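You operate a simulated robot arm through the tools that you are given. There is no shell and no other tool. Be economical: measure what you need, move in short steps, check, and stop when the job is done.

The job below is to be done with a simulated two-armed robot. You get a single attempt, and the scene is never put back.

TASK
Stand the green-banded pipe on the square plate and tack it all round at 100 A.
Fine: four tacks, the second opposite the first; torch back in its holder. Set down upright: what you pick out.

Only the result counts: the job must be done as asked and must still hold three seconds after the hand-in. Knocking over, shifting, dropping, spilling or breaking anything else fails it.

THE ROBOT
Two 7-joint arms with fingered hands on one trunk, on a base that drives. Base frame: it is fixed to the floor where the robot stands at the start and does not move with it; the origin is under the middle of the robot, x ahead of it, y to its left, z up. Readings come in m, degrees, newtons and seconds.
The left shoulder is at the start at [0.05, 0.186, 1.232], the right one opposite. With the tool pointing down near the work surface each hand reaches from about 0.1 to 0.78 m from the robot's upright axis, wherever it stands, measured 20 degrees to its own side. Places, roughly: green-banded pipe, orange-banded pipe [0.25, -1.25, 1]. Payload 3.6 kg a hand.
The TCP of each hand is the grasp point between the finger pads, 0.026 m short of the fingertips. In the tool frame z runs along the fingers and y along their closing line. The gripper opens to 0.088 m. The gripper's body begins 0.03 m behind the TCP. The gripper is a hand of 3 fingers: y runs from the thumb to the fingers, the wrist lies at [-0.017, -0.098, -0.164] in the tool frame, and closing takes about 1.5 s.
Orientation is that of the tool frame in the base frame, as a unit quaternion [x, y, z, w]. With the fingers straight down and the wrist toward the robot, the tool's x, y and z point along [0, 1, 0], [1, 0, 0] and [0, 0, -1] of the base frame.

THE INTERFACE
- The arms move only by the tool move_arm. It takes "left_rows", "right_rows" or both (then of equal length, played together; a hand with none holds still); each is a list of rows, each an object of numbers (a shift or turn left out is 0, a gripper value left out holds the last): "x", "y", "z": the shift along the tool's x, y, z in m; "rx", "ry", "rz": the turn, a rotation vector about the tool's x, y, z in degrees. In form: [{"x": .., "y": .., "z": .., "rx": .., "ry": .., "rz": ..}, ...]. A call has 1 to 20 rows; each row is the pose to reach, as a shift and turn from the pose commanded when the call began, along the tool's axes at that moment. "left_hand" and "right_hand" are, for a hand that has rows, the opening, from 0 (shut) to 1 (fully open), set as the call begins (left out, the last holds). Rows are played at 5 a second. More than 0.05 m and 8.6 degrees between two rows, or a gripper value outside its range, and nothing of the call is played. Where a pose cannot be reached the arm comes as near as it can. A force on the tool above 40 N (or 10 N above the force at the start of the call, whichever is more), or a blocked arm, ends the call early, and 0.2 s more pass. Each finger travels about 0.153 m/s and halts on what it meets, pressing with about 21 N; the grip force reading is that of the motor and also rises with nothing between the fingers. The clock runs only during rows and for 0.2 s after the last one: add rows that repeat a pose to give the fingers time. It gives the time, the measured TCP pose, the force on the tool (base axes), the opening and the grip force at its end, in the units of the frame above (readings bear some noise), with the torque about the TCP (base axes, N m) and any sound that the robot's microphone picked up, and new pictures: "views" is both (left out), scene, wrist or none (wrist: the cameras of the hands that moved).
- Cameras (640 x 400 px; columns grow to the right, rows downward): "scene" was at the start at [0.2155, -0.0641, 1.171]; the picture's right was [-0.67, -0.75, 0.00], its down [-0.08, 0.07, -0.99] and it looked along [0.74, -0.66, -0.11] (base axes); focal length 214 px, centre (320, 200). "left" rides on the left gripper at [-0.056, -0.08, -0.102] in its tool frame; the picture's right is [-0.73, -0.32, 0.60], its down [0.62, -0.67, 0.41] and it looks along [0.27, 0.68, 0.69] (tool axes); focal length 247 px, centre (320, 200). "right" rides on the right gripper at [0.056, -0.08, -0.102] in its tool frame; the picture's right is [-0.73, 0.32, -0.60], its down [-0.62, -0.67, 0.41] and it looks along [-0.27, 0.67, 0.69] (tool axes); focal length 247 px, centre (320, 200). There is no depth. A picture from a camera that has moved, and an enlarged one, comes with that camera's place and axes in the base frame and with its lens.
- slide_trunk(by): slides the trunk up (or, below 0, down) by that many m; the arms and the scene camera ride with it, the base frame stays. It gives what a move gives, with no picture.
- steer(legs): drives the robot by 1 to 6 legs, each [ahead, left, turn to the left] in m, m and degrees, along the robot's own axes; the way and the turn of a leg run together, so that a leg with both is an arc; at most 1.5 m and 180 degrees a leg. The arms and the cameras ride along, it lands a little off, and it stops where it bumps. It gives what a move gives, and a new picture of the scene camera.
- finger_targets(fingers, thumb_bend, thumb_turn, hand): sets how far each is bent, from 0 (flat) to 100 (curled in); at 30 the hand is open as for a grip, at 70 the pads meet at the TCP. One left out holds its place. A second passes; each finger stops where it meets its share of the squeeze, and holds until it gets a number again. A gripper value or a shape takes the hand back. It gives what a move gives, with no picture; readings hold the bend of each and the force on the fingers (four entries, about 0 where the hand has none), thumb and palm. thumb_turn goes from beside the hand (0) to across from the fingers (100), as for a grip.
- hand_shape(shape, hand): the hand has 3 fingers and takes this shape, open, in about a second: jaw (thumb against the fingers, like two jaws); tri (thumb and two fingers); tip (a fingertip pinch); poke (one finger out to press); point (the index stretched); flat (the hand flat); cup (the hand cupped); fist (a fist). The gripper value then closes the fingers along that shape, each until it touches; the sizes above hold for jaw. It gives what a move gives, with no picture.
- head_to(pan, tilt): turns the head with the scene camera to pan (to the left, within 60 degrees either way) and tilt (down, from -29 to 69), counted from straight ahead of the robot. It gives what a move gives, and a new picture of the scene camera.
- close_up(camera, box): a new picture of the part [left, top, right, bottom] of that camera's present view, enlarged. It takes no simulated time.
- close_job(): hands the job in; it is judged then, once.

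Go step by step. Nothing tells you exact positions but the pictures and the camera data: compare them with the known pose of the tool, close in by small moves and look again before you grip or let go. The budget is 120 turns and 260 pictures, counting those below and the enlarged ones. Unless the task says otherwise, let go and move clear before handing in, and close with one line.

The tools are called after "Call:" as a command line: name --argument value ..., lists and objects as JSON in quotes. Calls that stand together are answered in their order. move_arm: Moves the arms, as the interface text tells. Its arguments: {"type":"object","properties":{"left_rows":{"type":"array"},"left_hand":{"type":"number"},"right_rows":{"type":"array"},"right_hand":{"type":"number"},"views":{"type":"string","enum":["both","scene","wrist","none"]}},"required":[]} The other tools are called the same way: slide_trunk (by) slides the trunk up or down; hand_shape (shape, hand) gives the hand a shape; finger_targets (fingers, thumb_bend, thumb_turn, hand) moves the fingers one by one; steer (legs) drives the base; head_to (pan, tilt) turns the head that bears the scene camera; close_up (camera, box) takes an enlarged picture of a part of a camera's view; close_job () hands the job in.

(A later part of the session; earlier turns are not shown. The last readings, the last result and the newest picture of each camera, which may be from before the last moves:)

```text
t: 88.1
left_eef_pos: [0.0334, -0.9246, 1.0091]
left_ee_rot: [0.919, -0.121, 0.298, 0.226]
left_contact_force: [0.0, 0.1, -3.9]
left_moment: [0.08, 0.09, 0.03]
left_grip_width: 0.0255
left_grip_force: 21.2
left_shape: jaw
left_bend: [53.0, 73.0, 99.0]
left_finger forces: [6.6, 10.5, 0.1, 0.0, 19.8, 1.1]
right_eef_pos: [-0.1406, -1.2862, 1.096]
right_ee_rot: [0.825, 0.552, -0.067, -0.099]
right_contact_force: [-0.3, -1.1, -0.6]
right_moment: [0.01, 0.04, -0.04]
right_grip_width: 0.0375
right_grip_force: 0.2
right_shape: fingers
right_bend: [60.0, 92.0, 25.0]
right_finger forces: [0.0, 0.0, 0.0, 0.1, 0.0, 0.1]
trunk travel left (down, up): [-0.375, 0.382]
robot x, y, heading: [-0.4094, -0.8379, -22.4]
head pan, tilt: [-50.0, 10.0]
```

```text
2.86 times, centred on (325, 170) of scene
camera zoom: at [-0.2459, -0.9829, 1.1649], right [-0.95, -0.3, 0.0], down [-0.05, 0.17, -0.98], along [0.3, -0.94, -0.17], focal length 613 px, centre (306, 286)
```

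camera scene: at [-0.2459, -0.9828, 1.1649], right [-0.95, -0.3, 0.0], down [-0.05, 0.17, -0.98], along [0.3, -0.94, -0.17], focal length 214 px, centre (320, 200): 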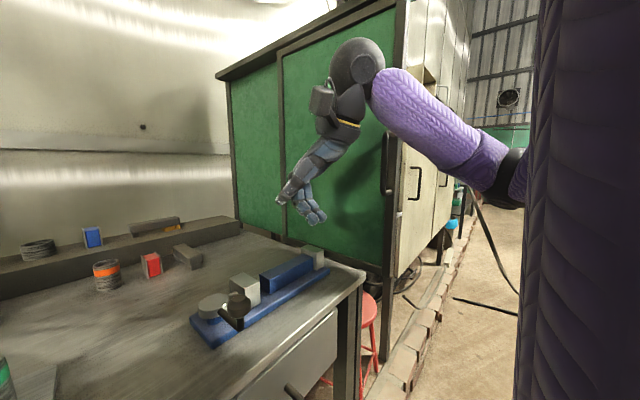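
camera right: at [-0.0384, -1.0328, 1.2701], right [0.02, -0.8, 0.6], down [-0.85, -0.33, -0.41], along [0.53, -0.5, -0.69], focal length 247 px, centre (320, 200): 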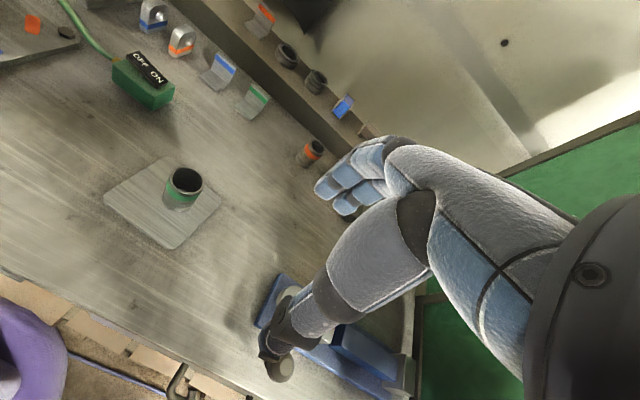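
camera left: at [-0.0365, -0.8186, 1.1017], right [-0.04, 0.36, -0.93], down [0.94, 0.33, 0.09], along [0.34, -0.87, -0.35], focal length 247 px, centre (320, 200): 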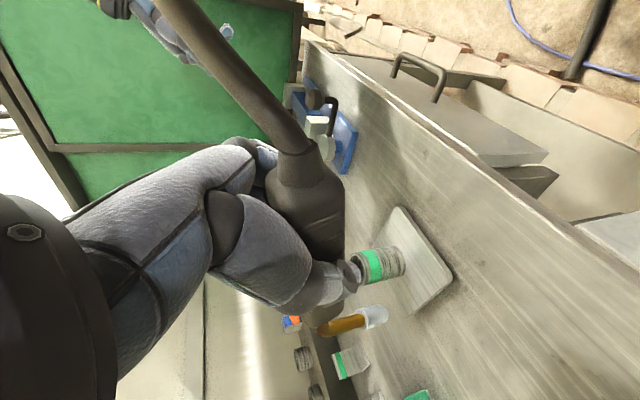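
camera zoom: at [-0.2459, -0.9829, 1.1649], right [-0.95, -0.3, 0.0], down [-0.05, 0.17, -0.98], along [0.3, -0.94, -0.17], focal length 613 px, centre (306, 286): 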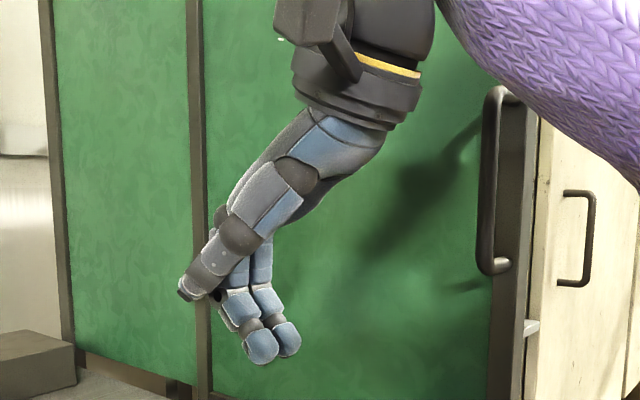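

In poke shape the two fingertips sit about 2 cm beyond the TCP. I restore that shape, turn the right hand so its wrist lies to the right, and bring it up beside the torch.

Call:
hand_shape --hand "right" --shape "poke"

Call:
move_arm --right_rows '[{"x": 0.03, "y": 0.008, "z": -0.02, "rx": -1.4, "ry": -0.8, "rz": -6.6}, {"x": 0.07, "y": 0.016, "z": -0.04, "rx": -2.8, "ry": -1.6, "rz": -13.3}, {"x": 0.11, "y": 0.024, "z": -0.05, "rx": -4.1, "ry": -2.4, "rz": -19.9}, {"x": 0.15, "y": 0.032, "z": -0.05, "rx": -5.5, "ry": -3.2, "rz": -26.5}, {"x": 0.19, "y": 0.04, "z": -0.05, "rx": -6.9, "ry": -4, "rz": -33.2}, {"x": 0.23, "y": 0.048, "z": -0.05, "rx": -8.3, "ry": -4.8, "rz": -39.8}, {"x": 0.27, "y": 0.056, "z": -0.05, "rx": -9.6, "ry": -5.6, "rz": -46.4}, {"x": 0.31, "y": 0.065, "z": -0.05, "rx": -11, "ry": -6.4, "rz": -53}, {"x": 0.345, "y": 0.079, "z": -0.05, "rx": -12.4, "ry": -7.2, "rz": -59.7}, {"x": 0.345, "y": 0.079, "z": -0.05, "rx": -12.4, "ry": -7.2, "rz": -59.7}]' --views "wrist"

Call:
head_to --pan 0 --tilt 25

```text
t: 89.0
left_eef_pos: [0.0322, -0.924, 1.0093]
left_ee_rot: [0.919, -0.121, 0.299, 0.226]
left_contact_force: [-0.4, -0.4, -4.6]
left_moment: [0.06, 0.1, 0.02]
left_grip_width: 0.0256
left_grip_force: 21.1
left_shape: jaw
left_bend: [53.0, 73.0, 99.0]
left_finger forces: [6.6, 10.6, 0.0, 0.0, 19.8, 1.1]
right_eef_pos: [-0.1407, -1.2861, 1.0951]
right_ee_rot: [0.825, 0.552, -0.066, -0.099]
right_contact_force: [0.3, 0.0, 0.5]
right_moment: [0.03, -0.01, -0.01]
right_grip_width: 0.0002
right_grip_force: 0.1
right_shape: poke
right_bend: [70.0, 92.0, 25.0]
right_finger forces: [0.1, 0.1, 0.0, 0.1, 0.1, 0.0]
trunk travel left (down, up): [-0.375, 0.382]
robot x, y, heading: [-0.4095, -0.8381, -22.2]
head pan, tilt: [-50.0, 10.0]
```

```text
t: 91.2
left_eef_pos: [0.032, -0.9254, 1.0089]
left_ee_rot: [0.919, -0.121, 0.299, 0.226]
left_contact_force: [0.0, 0.0, -3.7]
left_moment: [0.03, 0.12, 0.02]
left_grip_width: 0.0253
left_grip_force: 21.1
left_shape: jaw
left_bend: [53.0, 73.0, 99.0]
left_finger forces: [6.4, 10.9, 0.0, 0.0, 19.7, 1.1]
right_eef_pos: [0.0744, -1.0, 1.1288]
right_ee_rot: [0.44, 0.898, -0.001, 0.001]
right_contact_force: [0.1, 0.5, -0.8]
right_moment: [-0.03, 0.02, 0.01]
right_grip_width: 0.0001
right_grip_force: 0.0
right_shape: poke
right_bend: [70.0, 92.0, 25.0]
right_finger forces: [0.0, 0.0, 0.0, 0.1, 0.0, 0.1]
trunk travel left (down, up): [-0.375, 0.382]
robot x, y, heading: [-0.4095, -0.8332, -22.5]
head pan, tilt: [-50.0, 10.0]
camera right: at [-0.0254, -1.0043, 1.23], right [0.7, -0.39, 0.6], down [-0.14, -0.9, -0.41], along [0.7, 0.2, -0.69], focal length 247 px, centre (320, 200)
```

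right: 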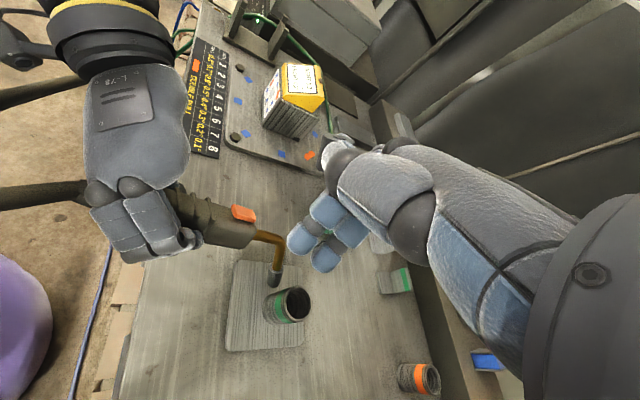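

```text
t: 92.4
left_eef_pos: [0.0313, -0.9254, 1.0107]
left_ee_rot: [0.919, -0.121, 0.299, 0.226]
left_contact_force: [-0.6, -0.7, -4.2]
left_moment: [0.03, 0.07, 0.01]
left_grip_width: 0.0258
left_grip_force: 21.3
left_shape: jaw
left_bend: [53.0, 73.0, 99.0]
left_finger forces: [6.4, 10.8, 0.0, 0.1, 19.8, 1.1]
right_eef_pos: [0.0747, -1.0011, 1.1295]
right_ee_rot: [0.442, 0.897, 0.0, 0.0]
right_contact_force: [0.3, 1.0, 0.1]
right_moment: [0.02, 0.01, 0.01]
right_grip_width: 0.0001
right_grip_force: 0.1
right_shape: poke
right_bend: [70.0, 92.0, 25.0]
right_finger forces: [0.1, 0.0, 0.0, 0.0, 0.0, 0.1]
trunk travel left (down, up): [-0.375, 0.382]
robot x, y, heading: [-0.411, -0.8325, -22.1]
head pan, tilt: [0.0, 25.0]
camera scene: at [-0.1889, -0.9294, 1.1406], right [-0.38, -0.92, 0.0], down [-0.39, 0.16, -0.91], along [0.84, -0.35, -0.42], focal length 214 px, centre (320, 200)
```

scene: 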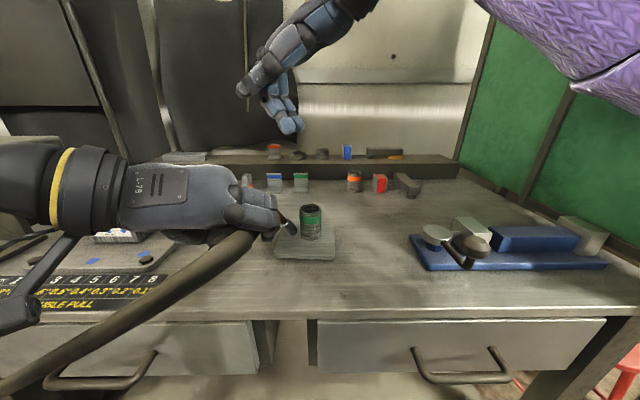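

The right wrist camera shows the orange trigger; I place it at (0.096, −0.936, 1.004). I hover the fingertips above it.

Call:
move_arm --right_rows '[{"x": 0.02, "y": 0.028}, {"x": 0.038, "y": 0.056}, {"x": 0.038, "y": 0.056, "z": 0.03}, {"x": 0.038, "y": 0.056, "z": 0.065}, {"x": 0.038, "y": 0.056, "z": 0.065}]' --views "both"

Call:
close_up --camera "right" --box '[160, 120, 400, 320]'

Call:
close_up --camera "left" --box '[160, 150, 400, 350]'

```text
t: 93.6
left_eef_pos: [0.0325, -0.9246, 1.0096]
left_ee_rot: [0.919, -0.12, 0.299, 0.225]
left_contact_force: [-0.2, 0.6, -3.9]
left_moment: [0.05, 0.09, -0.02]
left_grip_width: 0.0256
left_grip_force: 21.5
left_shape: jaw
left_bend: [53.0, 73.0, 99.0]
left_finger forces: [6.4, 10.8, 0.1, 0.0, 19.7, 1.1]
right_eef_pos: [0.0949, -0.9377, 1.0624]
right_ee_rot: [0.442, 0.897, 0.0, 0.001]
right_contact_force: [-0.1, -0.1, 0.5]
right_moment: [-0.03, 0.0, -0.02]
right_grip_width: 0.0
right_grip_force: 0.0
right_shape: poke
right_bend: [70.0, 92.0, 25.0]
right_finger forces: [0.0, 0.0, 0.1, 0.0, 0.0, 0.0]
trunk travel left (down, up): [-0.375, 0.382]
robot x, y, heading: [-0.4089, -0.8358, -22.2]
head pan, tilt: [0.0, 25.0]
camera scene: at [-0.1889, -0.9293, 1.1406], right [-0.38, -0.92, 0.0], down [-0.39, 0.16, -0.91], along [0.84, -0.35, -0.42], focal length 214 px, centre (320, 200)
camera right: at [-0.0037, -0.9415, 1.1631], right [0.7, -0.39, 0.6], down [-0.15, -0.9, -0.41], along [0.7, 0.2, -0.69], focal length 247 px, centre (320, 200)
```

scene: 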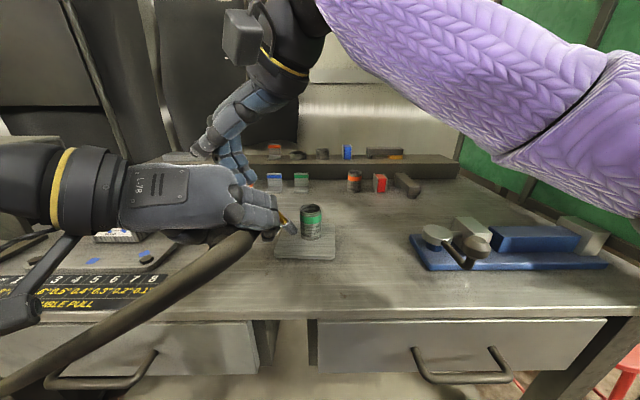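
right: 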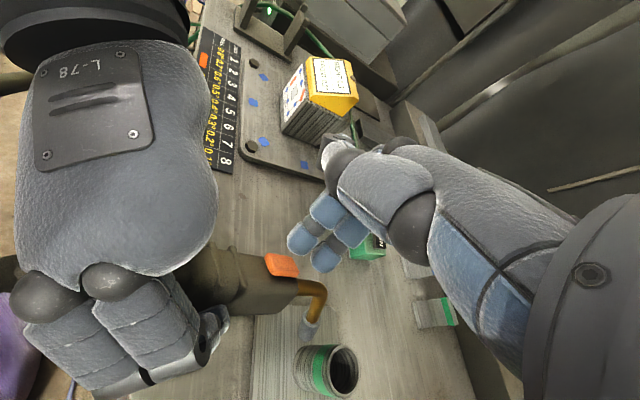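

```text
2.00 times, centred on (280, 220) of right
camera zoom: at [-0.0037, -0.9415, 1.1631], right [0.7, -0.39, 0.6], down [-0.15, -0.9, -0.41], along [0.7, 0.2, -0.69], focal length 494 px, centre (400, 160)
```

zoom: 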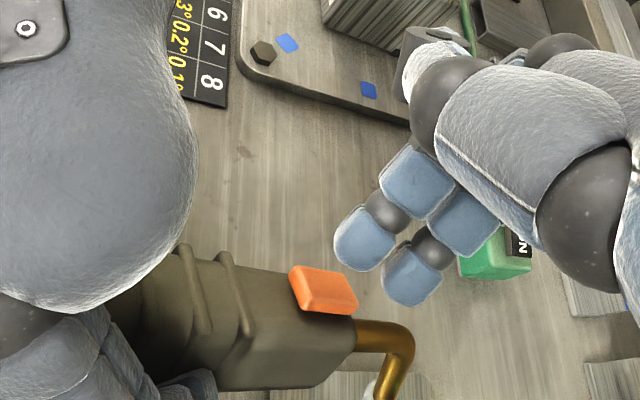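

```text
2.00 times, centred on (280, 250) of left
camera zoom: at [-0.0341, -0.7996, 1.0217], right [-0.17, 0.05, -0.98], down [0.93, 0.32, -0.15], along [0.31, -0.95, -0.1], focal length 494 px, centre (400, 100)
```

zoom: 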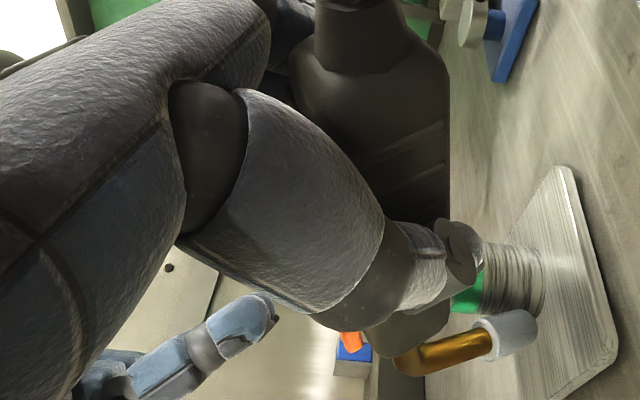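

Fingertips hover right above the trigger, about 3 cm up. I descend to near contact and then press in small steps.

Call:
move_arm --right_rows '[{"z": 0.015}, {"z": 0.026}, {"z": 0.03}]' --views "none"

Call:
close_up --camera "right" --box '[160, 120, 400, 320]'

Call:
close_up --camera "left" --box '[160, 150, 400, 350]'

```text
t: 94.4
left_eef_pos: [0.032, -0.9236, 1.0089]
left_ee_rot: [0.92, -0.122, 0.296, 0.224]
left_contact_force: [-1.5, -1.6, -7.8]
left_moment: [0.15, 0.41, -0.12]
left_grip_width: 0.0253
left_grip_force: 21.1
left_shape: jaw
left_bend: [53.0, 73.0, 98.0]
left_finger forces: [9.8, 7.3, 0.0, 0.1, 19.5, 3.7]
right_eef_pos: [0.0937, -0.9367, 1.0315]
right_ee_rot: [0.44, 0.898, 0.001, 0.001]
right_contact_force: [0.8, 0.8, 4.1]
right_moment: [-0.01, -0.06, 0.05]
right_grip_width: 0.0
right_grip_force: 0.0
right_shape: poke
right_bend: [70.0, 92.0, 25.0]
right_finger forces: [0.0, 4.5, 0.0, 0.0, 0.0, 0.1]
trunk travel left (down, up): [-0.375, 0.382]
robot x, y, heading: [-0.41, -0.8372, -22.3]
head pan, tilt: [0.0, 25.0]
heard: click
```

```text
2.00 times, centred on (280, 220) of right
camera zoom: at [-0.0045, -0.9412, 1.1323], right [0.7, -0.39, 0.6], down [-0.14, -0.9, -0.41], along [0.7, 0.2, -0.69], focal length 494 px, centre (400, 160)
```

zoom: 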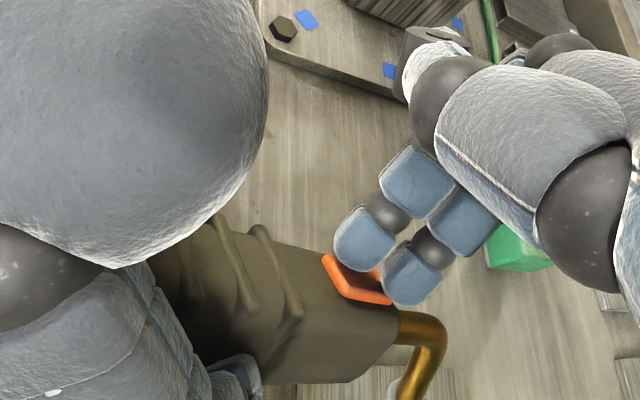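

```text
2.00 times, centred on (280, 250) of left
camera zoom: at [-0.0344, -0.7995, 1.0211], right [-0.18, 0.05, -0.98], down [0.93, 0.32, -0.15], along [0.31, -0.95, -0.11], focal length 494 px, centre (400, 100)
```

zoom: 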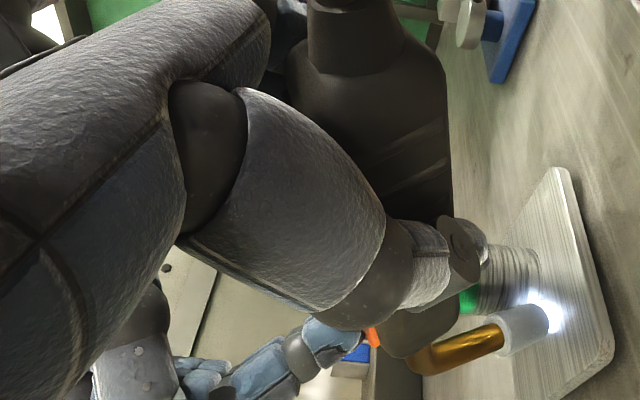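

The trigger clicked at 4 N and the arc is lit. I hold still briefly and look.

Call:
move_arm --right_rows '[{}, {}]' --views "none"

Call:
close_up --camera "left" --box '[340, 240, 440, 340]'

```text
t: 95.0
left_eef_pos: [0.0316, -0.9243, 1.0087]
left_ee_rot: [0.92, -0.122, 0.297, 0.226]
left_contact_force: [-2.3, -1.2, -9.7]
left_moment: [0.12, 0.48, -0.15]
left_grip_width: 0.0255
left_grip_force: 21.0
left_shape: jaw
left_bend: [53.0, 73.0, 98.0]
left_finger forces: [10.6, 6.5, 0.0, 0.1, 19.5, 4.6]
right_eef_pos: [0.0954, -0.9373, 1.0308]
right_ee_rot: [0.441, 0.897, 0.001, 0.0]
right_contact_force: [1.3, 1.1, 4.8]
right_moment: [0.03, -0.07, 0.03]
right_grip_width: 0.0
right_grip_force: 0.1
right_shape: poke
right_bend: [70.0, 92.0, 25.0]
right_finger forces: [0.1, 5.8, 0.0, 0.1, 0.0, 0.0]
trunk travel left (down, up): [-0.375, 0.382]
robot x, y, heading: [-0.4113, -0.8333, -22.3]
head pan, tilt: [0.0, 25.0]
```

```text
4.00 times, centred on (390, 290) of left
camera zoom: at [-0.0342, -0.7995, 1.0214], right [-0.17, 0.05, -0.98], down [0.93, 0.32, -0.15], along [0.31, -0.95, -0.1], focal length 988 px, centre (40, -160)
```

zoom: 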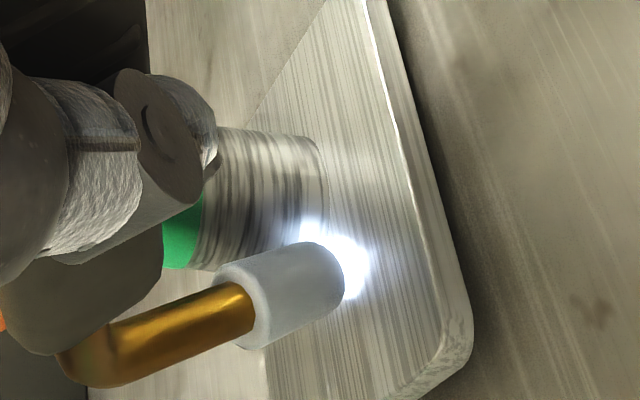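

Still arcing after about a second; I lift off the trigger now and inspect.

Call:
move_arm --right_rows '[{"z": -0.015}, {"z": -0.03}]' --views "none"

Call:
close_up --camera "left" --box '[340, 240, 440, 340]'

Call:
close_up --camera "scene" --box '[260, 190, 360, 270]'

```text
t: 95.6
left_eef_pos: [0.0321, -0.9247, 1.0097]
left_ee_rot: [0.919, -0.121, 0.3, 0.225]
left_contact_force: [0.7, -0.1, -4.5]
left_moment: [0.04, 0.1, 0.02]
left_grip_width: 0.0254
left_grip_force: 20.6
left_shape: jaw
left_bend: [53.0, 73.0, 98.0]
left_finger forces: [7.1, 9.8, 0.0, 0.1, 19.9, 2.6]
right_eef_pos: [0.0932, -0.9374, 1.059]
right_ee_rot: [0.441, 0.897, -0.001, -0.001]
right_contact_force: [-0.5, 0.1, 0.6]
right_moment: [-0.01, -0.03, 0.0]
right_grip_width: 0.0
right_grip_force: 0.0
right_shape: poke
right_bend: [70.0, 92.0, 25.0]
right_finger forces: [0.0, 0.1, 0.0, 0.0, 0.1, 0.0]
trunk travel left (down, up): [-0.375, 0.382]
robot x, y, heading: [-0.41, -0.8328, -22.4]
head pan, tilt: [0.0, 25.0]
```

```text
4.00 times, centred on (390, 290) of left
camera zoom: at [-0.0338, -0.7995, 1.022], right [-0.17, 0.05, -0.98], down [0.93, 0.32, -0.15], along [0.31, -0.94, -0.1], focal length 988 px, centre (40, -160)
```

zoom: 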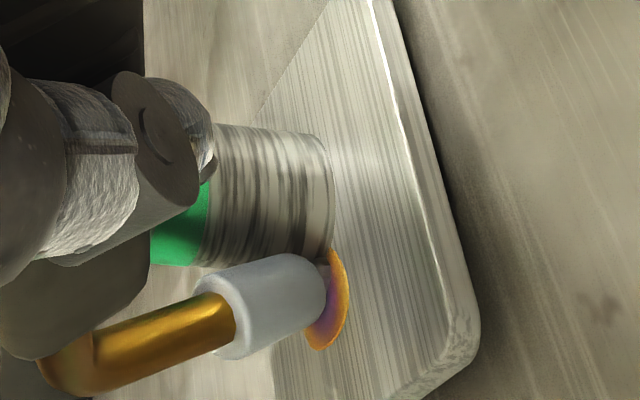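

```text
5.00 times, centred on (310, 230) of scene
camera zoom: at [-0.1889, -0.9292, 1.1405], right [-0.38, -0.92, 0.0], down [-0.39, 0.16, -0.91], along [0.84, -0.35, -0.42], focal length 1072 px, centre (370, 50)
```

zoom: 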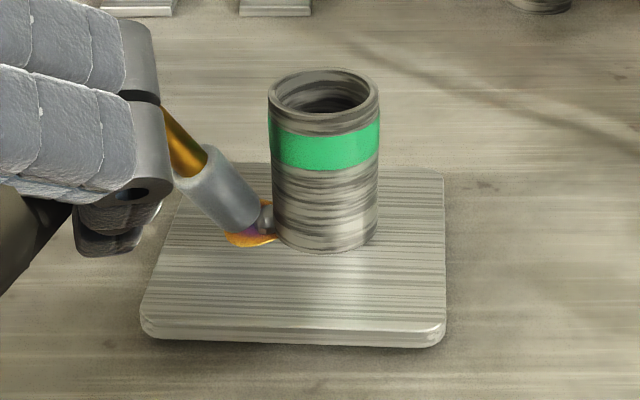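

Tack 1 is a proper bead on the left seam. Now I move the right hand away, then lift the torch over the pipe and roll it the other way for the opposite side.

Call:
move_arm --right_rows '[{"z": -0.04}, {"z": -0.08, "x": -0.02, "y": -0.02}, {"z": -0.1, "x": -0.05, "y": -0.045}, {"z": -0.1, "x": -0.08, "y": -0.075}, {"z": -0.1, "x": -0.11, "y": -0.1}, {"z": -0.1, "x": -0.14, "y": -0.12}]' --views "none"

Call:
move_arm --left_rows '[{"x": 0.018, "y": 0.0103, "z": -0.0216}, {"x": 0.036, "y": 0.0205, "z": -0.0432}, {"x": 0.0544, "y": 0.0308, "z": -0.0648}, {"x": 0.048, "y": 0.0575, "z": -0.057, "rx": 6.1, "rz": 5.1}, {"x": 0.042, "y": 0.084, "z": -0.05, "rx": 12.2, "rz": 10.3}, {"x": 0.036, "y": 0.111, "z": -0.043, "rx": 18.4, "rz": 15.4}, {"x": 0.029, "y": 0.138, "z": -0.035, "rx": 24.5, "rz": 20.6}, {"x": 0.0232, "y": 0.1642, "z": -0.0276, "rx": 30.6, "rz": 25.7}, {"x": 0.0232, "y": 0.1642, "z": -0.0276, "rx": 30.6, "rz": 25.7}]' --views "both"

Call:
close_up --camera "scene" --box '[240, 160, 380, 270]'

```text
t: 97.0
left_eef_pos: [0.0313, -0.9254, 1.0088]
left_ee_rot: [0.919, -0.12, 0.299, 0.226]
left_contact_force: [-0.4, -0.2, -4.5]
left_moment: [0.1, 0.1, 0.01]
left_grip_width: 0.0255
left_grip_force: 20.2
left_shape: jaw
left_bend: [53.0, 73.0, 98.0]
left_finger forces: [7.2, 9.9, 0.0, 0.0, 19.8, 2.5]
right_eef_pos: [0.0802, -1.1224, 1.1607]
right_ee_rot: [0.442, 0.897, 0.0, 0.0]
right_contact_force: [0.5, -0.2, 0.4]
right_moment: [0.01, 0.0, 0.0]
right_grip_width: 0.0001
right_grip_force: 0.1
right_shape: poke
right_bend: [70.0, 92.0, 25.0]
right_finger forces: [0.0, 0.0, 0.0, 0.0, 0.1, 0.0]
trunk travel left (down, up): [-0.375, 0.382]
robot x, y, heading: [-0.4122, -0.8398, -22.7]
head pan, tilt: [0.0, 25.0]
```

```text
t: 99.0
left_eef_pos: [-0.0253, -1.0552, 1.1001]
left_ee_rot: [0.896, -0.238, 0.362, -0.096]
left_contact_force: [-0.1, 0.1, -4.3]
left_moment: [0.05, 0.1, 0.0]
left_grip_width: 0.0249
left_grip_force: 20.8
left_shape: jaw
left_bend: [53.0, 73.0, 98.0]
left_finger forces: [7.1, 12.7, 0.1, 0.0, 19.0, 2.4]
right_eef_pos: [0.0808, -1.1223, 1.1605]
right_ee_rot: [0.442, 0.897, 0.0, 0.0]
right_contact_force: [1.3, 0.6, 0.1]
right_moment: [0.04, -0.02, -0.01]
right_grip_width: 0.0
right_grip_force: 0.0
right_shape: poke
right_bend: [70.0, 92.0, 25.0]
right_finger forces: [0.1, 0.0, 0.0, 0.0, 0.0, 0.0]
trunk travel left (down, up): [-0.375, 0.382]
robot x, y, heading: [-0.408, -0.8325, -22.1]
head pan, tilt: [0.0, 25.0]
camera scene: at [-0.1886, -0.9289, 1.1405], right [-0.38, -0.92, 0.0], down [-0.39, 0.16, -0.91], along [0.84, -0.35, -0.42], focal length 214 px, centre (320, 200)
camera left: at [-0.1027, -0.9568, 1.1667], right [0.07, 0.64, -0.77], down [0.91, 0.27, 0.31], along [0.4, -0.72, -0.57], focal length 247 px, centre (320, 200)
```

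scene: 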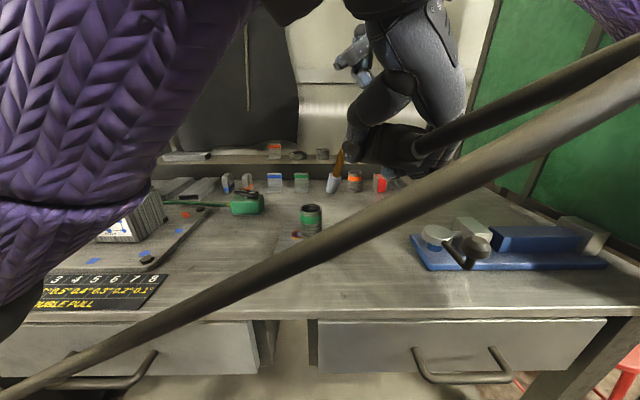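
left: 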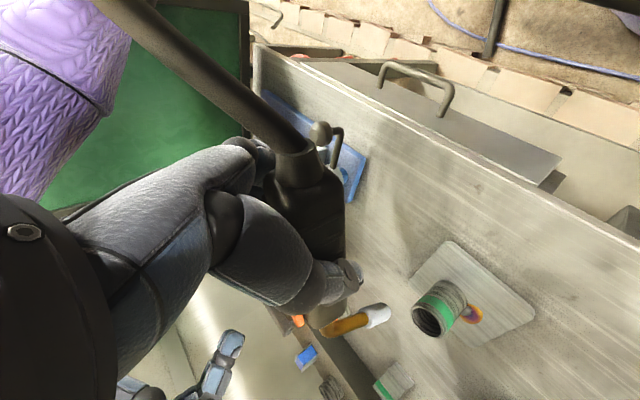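

```text
3.64 times, centred on (310, 215) of scene
camera zoom: at [-0.1886, -0.9289, 1.1405], right [-0.38, -0.92, 0.0], down [-0.39, 0.16, -0.91], along [0.84, -0.35, -0.42], focal length 780 px, centre (356, 146)
```

zoom: 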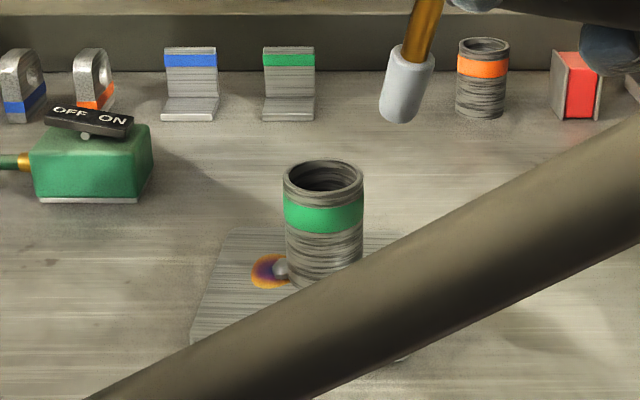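

Call:
move_arm --left_rows '[{"x": -0.0155, "y": 0.0145, "z": 0.0185}, {"x": -0.031, "y": 0.026, "z": 0.037}, {"x": -0.0466, "y": 0.0349, "z": 0.0555}, {"x": -0.0466, "y": 0.0349, "z": 0.0555}]' --views "none"

Call:
close_up --camera "left" --box '[320, 240, 460, 360]'

Call:
close_up --camera "right" --box '[0, 0, 640, 400]'

Call:
close_up --camera "scene" --box '[240, 170, 380, 280]'

```text
t: 100.0
left_eef_pos: [-0.0273, -1.0653, 1.02]
left_ee_rot: [0.896, -0.239, 0.362, -0.095]
left_contact_force: [-0.5, 0.0, -4.5]
left_moment: [0.01, 0.1, 0.03]
left_grip_width: 0.0253
left_grip_force: 21.4
left_shape: jaw
left_bend: [53.0, 74.0, 98.0]
left_finger forces: [6.9, 12.8, 0.1, 0.0, 18.9, 2.4]
right_eef_pos: [0.0811, -1.1223, 1.1616]
right_ee_rot: [0.442, 0.897, 0.0, 0.001]
right_contact_force: [0.7, 1.1, 0.4]
right_moment: [-0.03, -0.01, 0.0]
right_grip_width: 0.0
right_grip_force: 0.0
right_shape: poke
right_bend: [70.0, 92.0, 25.0]
right_finger forces: [0.0, 0.0, 0.1, 0.1, 0.0, 0.1]
trunk travel left (down, up): [-0.375, 0.382]
robot x, y, heading: [-0.4072, -0.8357, -22.7]
head pan, tilt: [0.0, 25.0]
```

```text
3.33 times, centred on (390, 300) of left
camera zoom: at [-0.1043, -0.9653, 1.0862], right [0.07, 0.64, -0.77], down [0.91, 0.27, 0.31], along [0.4, -0.72, -0.56], focal length 823 px, centre (87, -133)
```

zoom: 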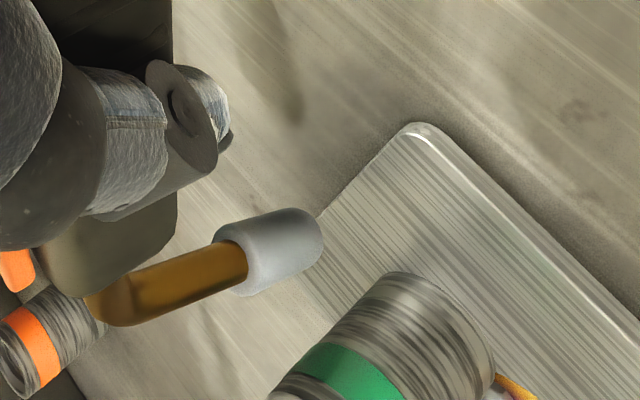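

```text
1.00 times, centred on (320, 200) of right (not enlarged: the box is as wide or as high as the picture)
camera zoom: at [-0.0182, -1.1264, 1.2626], right [0.7, -0.39, 0.6], down [-0.15, -0.9, -0.41], along [0.7, 0.2, -0.69], focal length 247 px, centre (320, 200)
```

zoom: 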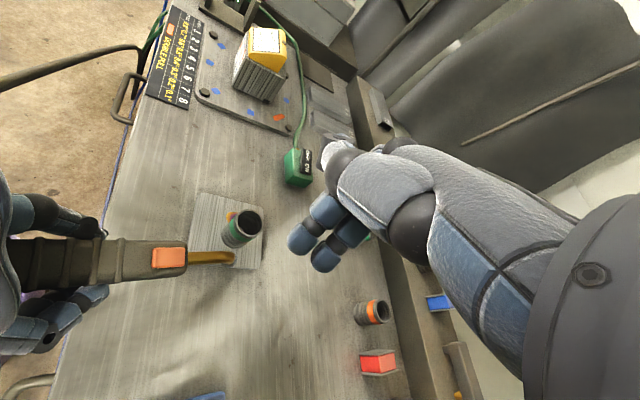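

```text
3.64 times, centred on (310, 225) of scene
camera zoom: at [-0.189, -0.9296, 1.1406], right [-0.38, -0.92, 0.0], down [-0.39, 0.16, -0.91], along [0.84, -0.35, -0.42], focal length 780 px, centre (356, 109)
```

zoom: 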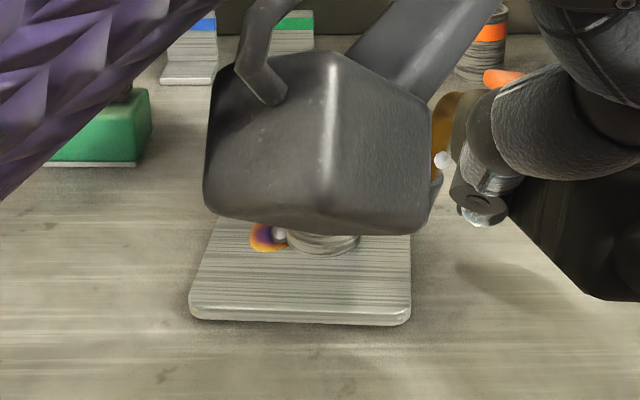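

Tip is just beside the right seam. I make the final nudge in and check clearance of the arm.

Call:
move_arm --left_rows '[{"x": -0.002, "y": -0.001, "z": 0.005}, {"x": -0.0047, "y": -0.0018, "z": 0.0104}, {"x": -0.0047, "y": -0.0018, "z": 0.0104}]' --views "both"

Call:
close_up --camera "left" --box '[320, 240, 460, 360]'

Call:
close_up --camera "right" --box '[100, 180, 340, 330]'

```text
t: 100.8
left_eef_pos: [-0.022, -1.0615, 1.0112]
left_ee_rot: [0.897, -0.238, 0.362, -0.094]
left_contact_force: [0.2, -0.2, -4.0]
left_moment: [0.04, 0.1, 0.0]
left_grip_width: 0.0252
left_grip_force: 21.0
left_shape: jaw
left_bend: [53.0, 74.0, 98.0]
left_finger forces: [7.0, 12.8, 0.0, 0.0, 18.9, 2.4]
right_eef_pos: [0.08, -1.1222, 1.1622]
right_ee_rot: [0.442, 0.897, 0.0, -0.001]
right_contact_force: [-0.2, -0.5, -0.1]
right_moment: [0.04, 0.04, 0.02]
right_grip_width: 0.0001
right_grip_force: 0.0
right_shape: poke
right_bend: [70.0, 92.0, 25.0]
right_finger forces: [0.0, 0.0, 0.0, 0.0, 0.0, 0.0]
trunk travel left (down, up): [-0.375, 0.382]
robot x, y, heading: [-0.408, -0.8328, -22.6]
head pan, tilt: [0.0, 25.0]
camera scene: at [-0.1889, -0.9295, 1.1405], right [-0.38, -0.92, 0.0], down [-0.39, 0.16, -0.91], along [0.84, -0.35, -0.42], focal length 214 px, centre (320, 200)
camera left: at [-0.0995, -0.9619, 1.0779], right [0.07, 0.64, -0.77], down [0.91, 0.27, 0.31], along [0.4, -0.72, -0.56], focal length 247 px, centre (320, 200)
```

scene: 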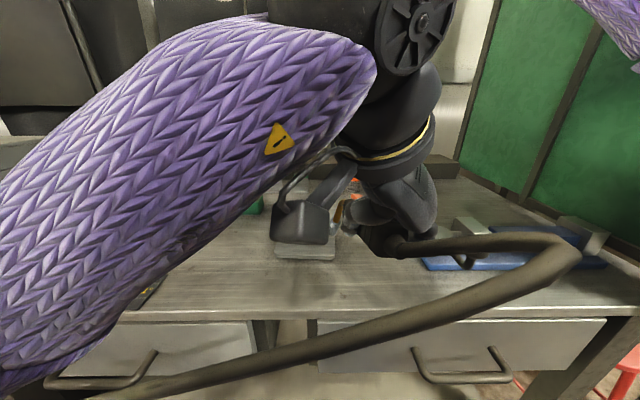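
left: 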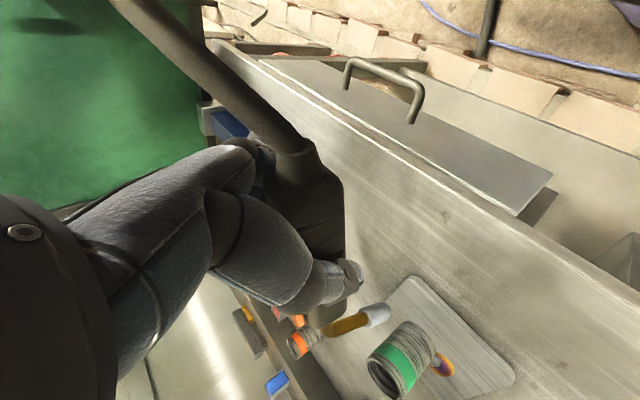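

```text
3.33 times, centred on (390, 300) of left
camera zoom: at [-0.0995, -0.9619, 1.0779], right [0.07, 0.64, -0.77], down [0.91, 0.27, 0.31], along [0.4, -0.72, -0.56], focal length 823 px, centre (87, -133)
```

zoom: 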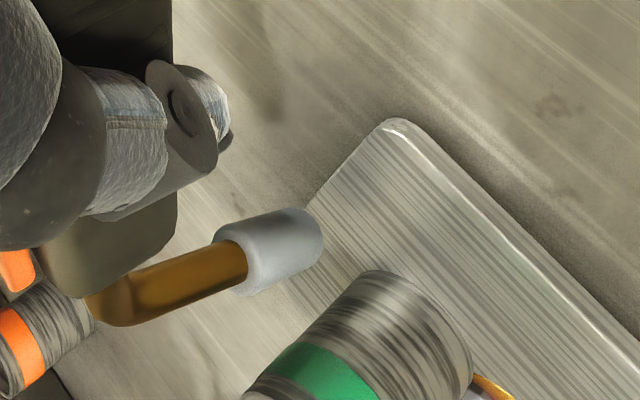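

```text
2.67 times, centred on (220, 255) of right
camera zoom: at [-0.0181, -1.1262, 1.2626], right [0.7, -0.39, 0.6], down [-0.15, -0.9, -0.41], along [0.7, 0.2, -0.69], focal length 659 px, centre (587, 53)
```

zoom: 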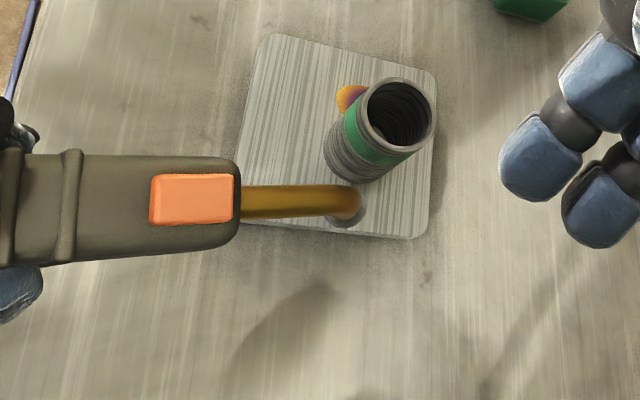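

Call:
move_arm --left_rows '[{"x": -0.0008, "y": -0.0033, "z": 0.0009}, {"x": -0.0015, "y": -0.0066, "z": 0.0018}, {"x": -0.0015, "y": -0.0066, "z": 0.0018}]' --views "none"

Call:
close_up --camera "left" --box '[320, 240, 460, 360]'

Call:
close_up --camera "right" --box '[100, 180, 340, 330]'

```text
t: 101.6
left_eef_pos: [-0.019, -1.0547, 1.0104]
left_ee_rot: [0.896, -0.238, 0.362, -0.095]
left_contact_force: [-0.5, 0.3, -4.6]
left_moment: [0.05, 0.1, -0.01]
left_grip_width: 0.0251
left_grip_force: 21.3
left_shape: jaw
left_bend: [53.0, 74.0, 98.0]
left_finger forces: [7.0, 12.9, 0.1, 0.1, 18.9, 2.4]
right_eef_pos: [0.0808, -1.1231, 1.162]
right_ee_rot: [0.44, 0.898, 0.0, 0.001]
right_contact_force: [-0.2, 0.0, 0.6]
right_moment: [-0.04, -0.02, -0.01]
right_grip_width: 0.0
right_grip_force: 0.0
right_shape: poke
right_bend: [70.0, 92.0, 25.0]
right_finger forces: [0.0, 0.0, 0.0, 0.0, 0.1, 0.0]
trunk travel left (down, up): [-0.375, 0.382]
robot x, y, heading: [-0.4098, -0.8329, -22.3]
head pan, tilt: [0.0, 25.0]
```

```text
3.33 times, centred on (390, 300) of left
camera zoom: at [-0.0967, -0.9551, 1.0773], right [0.07, 0.64, -0.77], down [0.91, 0.27, 0.31], along [0.4, -0.72, -0.56], focal length 823 px, centre (87, -133)
```

zoom: 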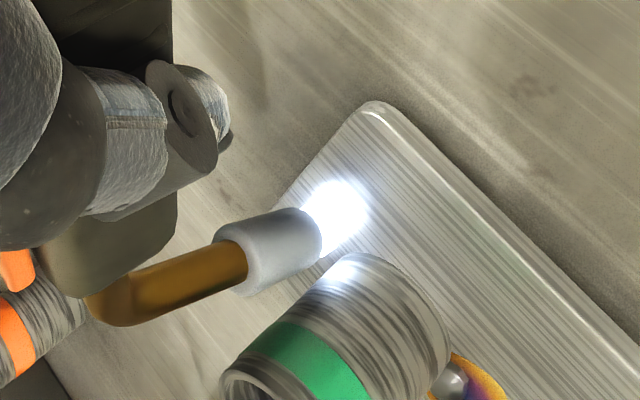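

```text
2.67 times, centred on (220, 255) of right
camera zoom: at [-0.018, -1.1262, 1.2626], right [0.7, -0.39, 0.6], down [-0.15, -0.9, -0.41], along [0.7, 0.2, -0.69], focal length 659 px, centre (587, 53)
```

zoom: 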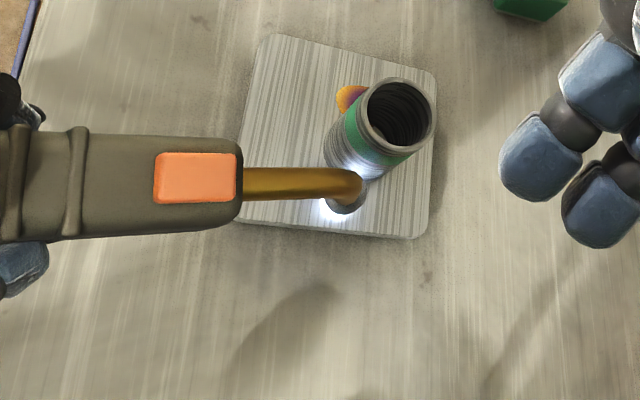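

The arc has lit by itself at the right seam. I hold still about a second and look.

Call:
move_arm --left_rows '[{}, {}, {}, {}]' --views "none"

Call:
close_up --camera "right" --box '[100, 180, 340, 330]'

```text
t: 102.6
left_eef_pos: [-0.0191, -1.0548, 1.0106]
left_ee_rot: [0.896, -0.238, 0.362, -0.095]
left_contact_force: [-0.2, -0.4, -4.1]
left_moment: [0.01, 0.1, 0.0]
left_grip_width: 0.0253
left_grip_force: 20.9
left_shape: jaw
left_bend: [53.0, 74.0, 98.0]
left_finger forces: [7.0, 13.0, 0.1, 0.0, 18.9, 2.4]
right_eef_pos: [0.0803, -1.1228, 1.1603]
right_ee_rot: [0.442, 0.897, 0.0, 0.0]
right_contact_force: [0.0, -0.6, -0.3]
right_moment: [0.06, -0.02, -0.02]
right_grip_width: 0.0002
right_grip_force: 0.1
right_shape: poke
right_bend: [70.0, 92.0, 25.0]
right_finger forces: [0.0, 0.1, 0.0, 0.0, 0.1, 0.1]
trunk travel left (down, up): [-0.375, 0.382]
robot x, y, heading: [-0.4111, -0.8341, -22.7]
head pan, tilt: [0.0, 25.0]
```

```text
2.67 times, centred on (220, 255) of right
camera zoom: at [-0.018, -1.1262, 1.2626], right [0.7, -0.39, 0.6], down [-0.15, -0.9, -0.41], along [0.7, 0.2, -0.69], focal length 659 px, centre (587, 53)
```

zoom: 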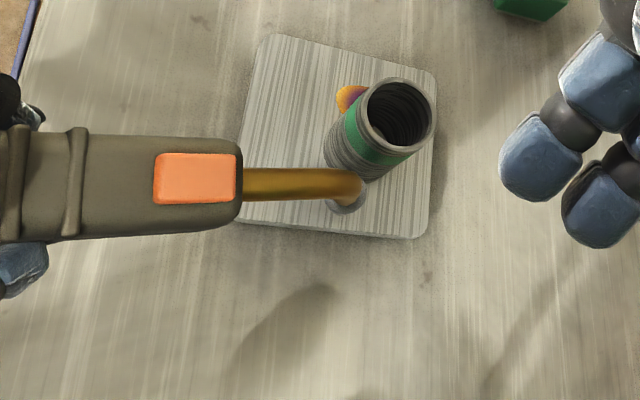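

Call:
close_up --camera "left" --box '[320, 240, 460, 360]'

```text
3.33 times, centred on (390, 300) of left
camera zoom: at [-0.0968, -0.9553, 1.0774], right [0.07, 0.64, -0.77], down [0.91, 0.27, 0.31], along [0.4, -0.72, -0.56], focal length 823 px, centre (87, -133)
```

zoom: 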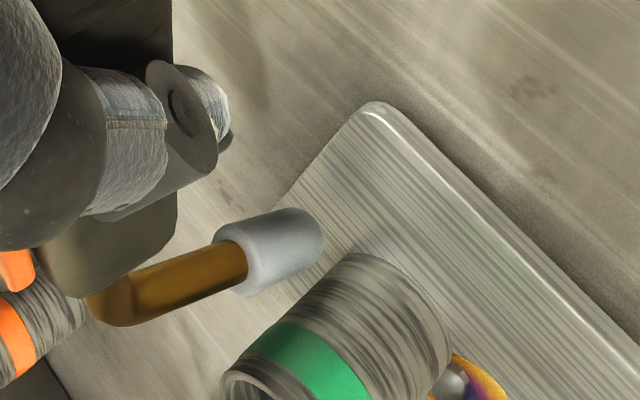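

No bead resulted: that arc was only momentary. I'll press the trigger properly; first hover the right fingertips over it at about (0.043, −1.065).

Call:
move_arm --right_rows '[{"x": 0.035, "y": 0.003}, {"x": 0.0686, "y": 0.0056}, {"x": 0.0686, "y": 0.0056, "z": 0.04}, {"x": 0.0686, "y": 0.0056, "z": 0.08}, {"x": 0.0686, "y": 0.0056, "z": 0.1}, {"x": 0.0686, "y": 0.0056, "z": 0.1}]' --views "none"

Call:
close_up --camera "right" --box '[120, 120, 400, 320]'

Call:
close_up --camera "left" --box '[160, 150, 400, 350]'

```text
t: 104.0
left_eef_pos: [-0.0194, -1.0539, 1.0109]
left_ee_rot: [0.896, -0.238, 0.362, -0.094]
left_contact_force: [0.3, 0.1, -4.2]
left_moment: [-0.01, 0.12, 0.0]
left_grip_width: 0.0255
left_grip_force: 20.2
left_shape: jaw
left_bend: [53.0, 74.0, 98.0]
left_finger forces: [7.1, 13.0, 0.0, 0.1, 18.8, 2.3]
right_eef_pos: [0.0453, -1.0616, 1.0623]
right_ee_rot: [0.442, 0.897, 0.001, -0.001]
right_contact_force: [0.6, -0.4, -0.9]
right_moment: [0.01, 0.05, -0.01]
right_grip_width: 0.0
right_grip_force: 0.1
right_shape: poke
right_bend: [70.0, 92.0, 25.0]
right_finger forces: [0.0, 0.0, 0.0, 0.0, 0.1, 0.1]
trunk travel left (down, up): [-0.375, 0.382]
robot x, y, heading: [-0.4108, -0.8367, -22.2]
head pan, tilt: [0.0, 25.0]
```

```text
2.00 times, centred on (260, 220) of right
camera zoom: at [-0.0533, -1.0665, 1.162], right [0.7, -0.39, 0.6], down [-0.15, -0.9, -0.41], along [0.7, 0.2, -0.69], focal length 494 px, centre (440, 160)
```

zoom: 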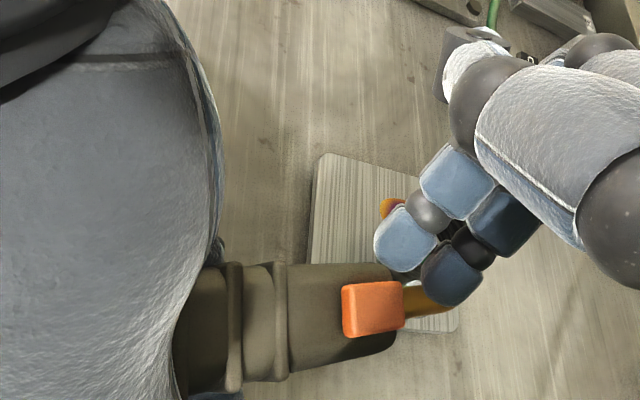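

```text
2.00 times, centred on (280, 250) of left
camera zoom: at [-0.0969, -0.9551, 1.0774], right [0.07, 0.64, -0.77], down [0.91, 0.27, 0.31], along [0.4, -0.72, -0.56], focal length 494 px, centre (400, 100)
```

zoom: 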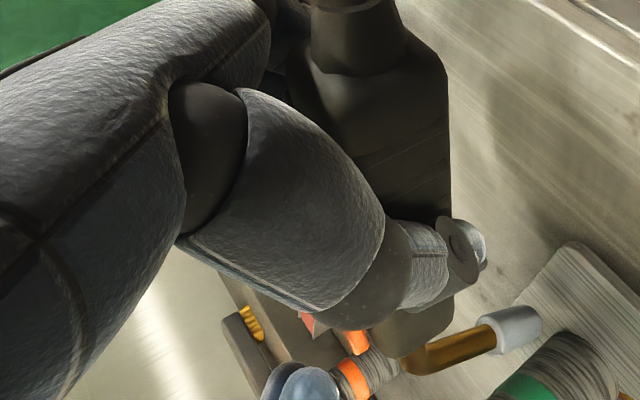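

Call:
move_arm --right_rows '[{"x": -0.006, "y": -0.0035, "z": 0.01}, {"x": -0.006, "y": -0.0035, "z": 0.022}, {"x": -0.006, "y": -0.0035, "z": 0.029}, {"x": -0.006, "y": -0.0035, "z": 0.031}, {"x": -0.006, "y": -0.0035, "z": 0.031}]' --views "none"

Call:
close_up --camera "left" --box '[280, 200, 480, 360]'

```text
t: 105.3
left_eef_pos: [-0.0213, -1.0535, 1.0073]
left_ee_rot: [0.897, -0.241, 0.358, -0.097]
left_contact_force: [-3.2, -0.8, -6.7]
left_moment: [0.11, 0.14, 0.0]
left_grip_width: 0.0247
left_grip_force: 21.0
left_shape: jaw
left_bend: [52.0, 73.0, 98.0]
left_finger forces: [8.7, 12.5, 0.0, 0.1, 19.3, 6.1]
right_eef_pos: [0.0485, -1.0671, 1.0357]
right_ee_rot: [0.442, 0.897, 0.007, 0.007]
right_contact_force: [0.9, 1.7, 6.5]
right_moment: [0.08, 0.03, -0.03]
right_grip_width: 0.0
right_grip_force: 0.1
right_shape: poke
right_bend: [70.0, 92.0, 25.0]
right_finger forces: [6.7, 0.0, 0.0, 0.0, 0.0, 0.0]
trunk travel left (down, up): [-0.375, 0.382]
robot x, y, heading: [-0.4097, -0.8368, -22.6]
head pan, tilt: [0.0, 25.0]
heard: click
stopped in row 5 (right hand): the force on the tool passed its limit at 40 N (the readings are from after the stop); the commanded pose is now the measured one
```

```text
2.50 times, centred on (380, 280) of left
camera zoom: at [-0.0979, -0.9549, 1.0747], right [0.07, 0.65, -0.76], down [0.92, 0.26, 0.3], along [0.4, -0.72, -0.57], focal length 617 px, centre (170, 0)
```

zoom: 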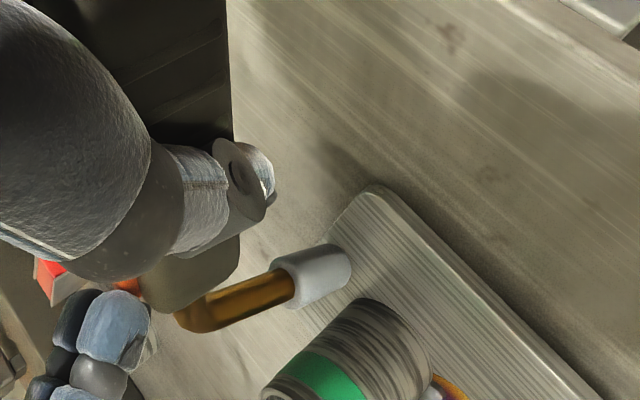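

It clicked but the force limit tripped. I lift the right hand off and inspect the seam.

Call:
move_arm --right_rows '[{"z": -0.015}, {"z": -0.03}, {"z": -0.03}]' --views "none"

Call:
close_up --camera "left" --box '[340, 250, 460, 350]'

Call:
close_up --camera "right" --box '[120, 120, 400, 320]'

```text
t: 106.1
left_eef_pos: [-0.0197, -1.0528, 1.0086]
left_ee_rot: [0.897, -0.239, 0.359, -0.097]
left_contact_force: [0.1, 0.0, -4.6]
left_moment: [0.02, 0.1, 0.04]
left_grip_width: 0.0247
left_grip_force: 20.8
left_shape: jaw
left_bend: [52.0, 73.0, 99.0]
left_finger forces: [6.9, 13.3, 0.0, 0.0, 20.0, 5.2]
right_eef_pos: [0.047, -1.0703, 1.0649]
right_ee_rot: [0.442, 0.897, 0.006, 0.005]
right_contact_force: [-0.3, 0.0, 0.3]
right_moment: [0.05, -0.03, -0.03]
right_grip_width: 0.0001
right_grip_force: 0.1
right_shape: poke
right_bend: [70.0, 92.0, 25.0]
right_finger forces: [0.0, 0.1, 0.0, 0.0, 0.0, 0.1]
trunk travel left (down, up): [-0.375, 0.382]
robot x, y, heading: [-0.4097, -0.8356, -22.4]
head pan, tilt: [0.0, 25.0]
```

```text
4.00 times, centred on (400, 300) of left
camera zoom: at [-0.0971, -0.9549, 1.0758], right [0.07, 0.64, -0.76], down [0.91, 0.27, 0.31], along [0.4, -0.72, -0.57], focal length 988 px, centre (0, -200)
```

zoom: 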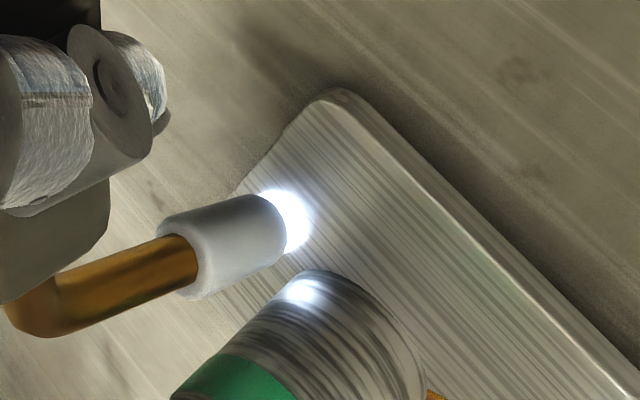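

```text
2.00 times, centred on (260, 220) of right
camera zoom: at [-0.0535, -1.0744, 1.1642], right [0.69, -0.39, 0.61], down [-0.14, -0.9, -0.42], along [0.71, 0.2, -0.68], focal length 494 px, centre (440, 160)
```

zoom: 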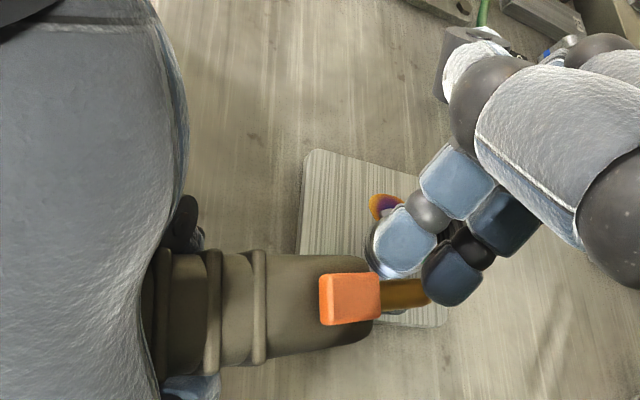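

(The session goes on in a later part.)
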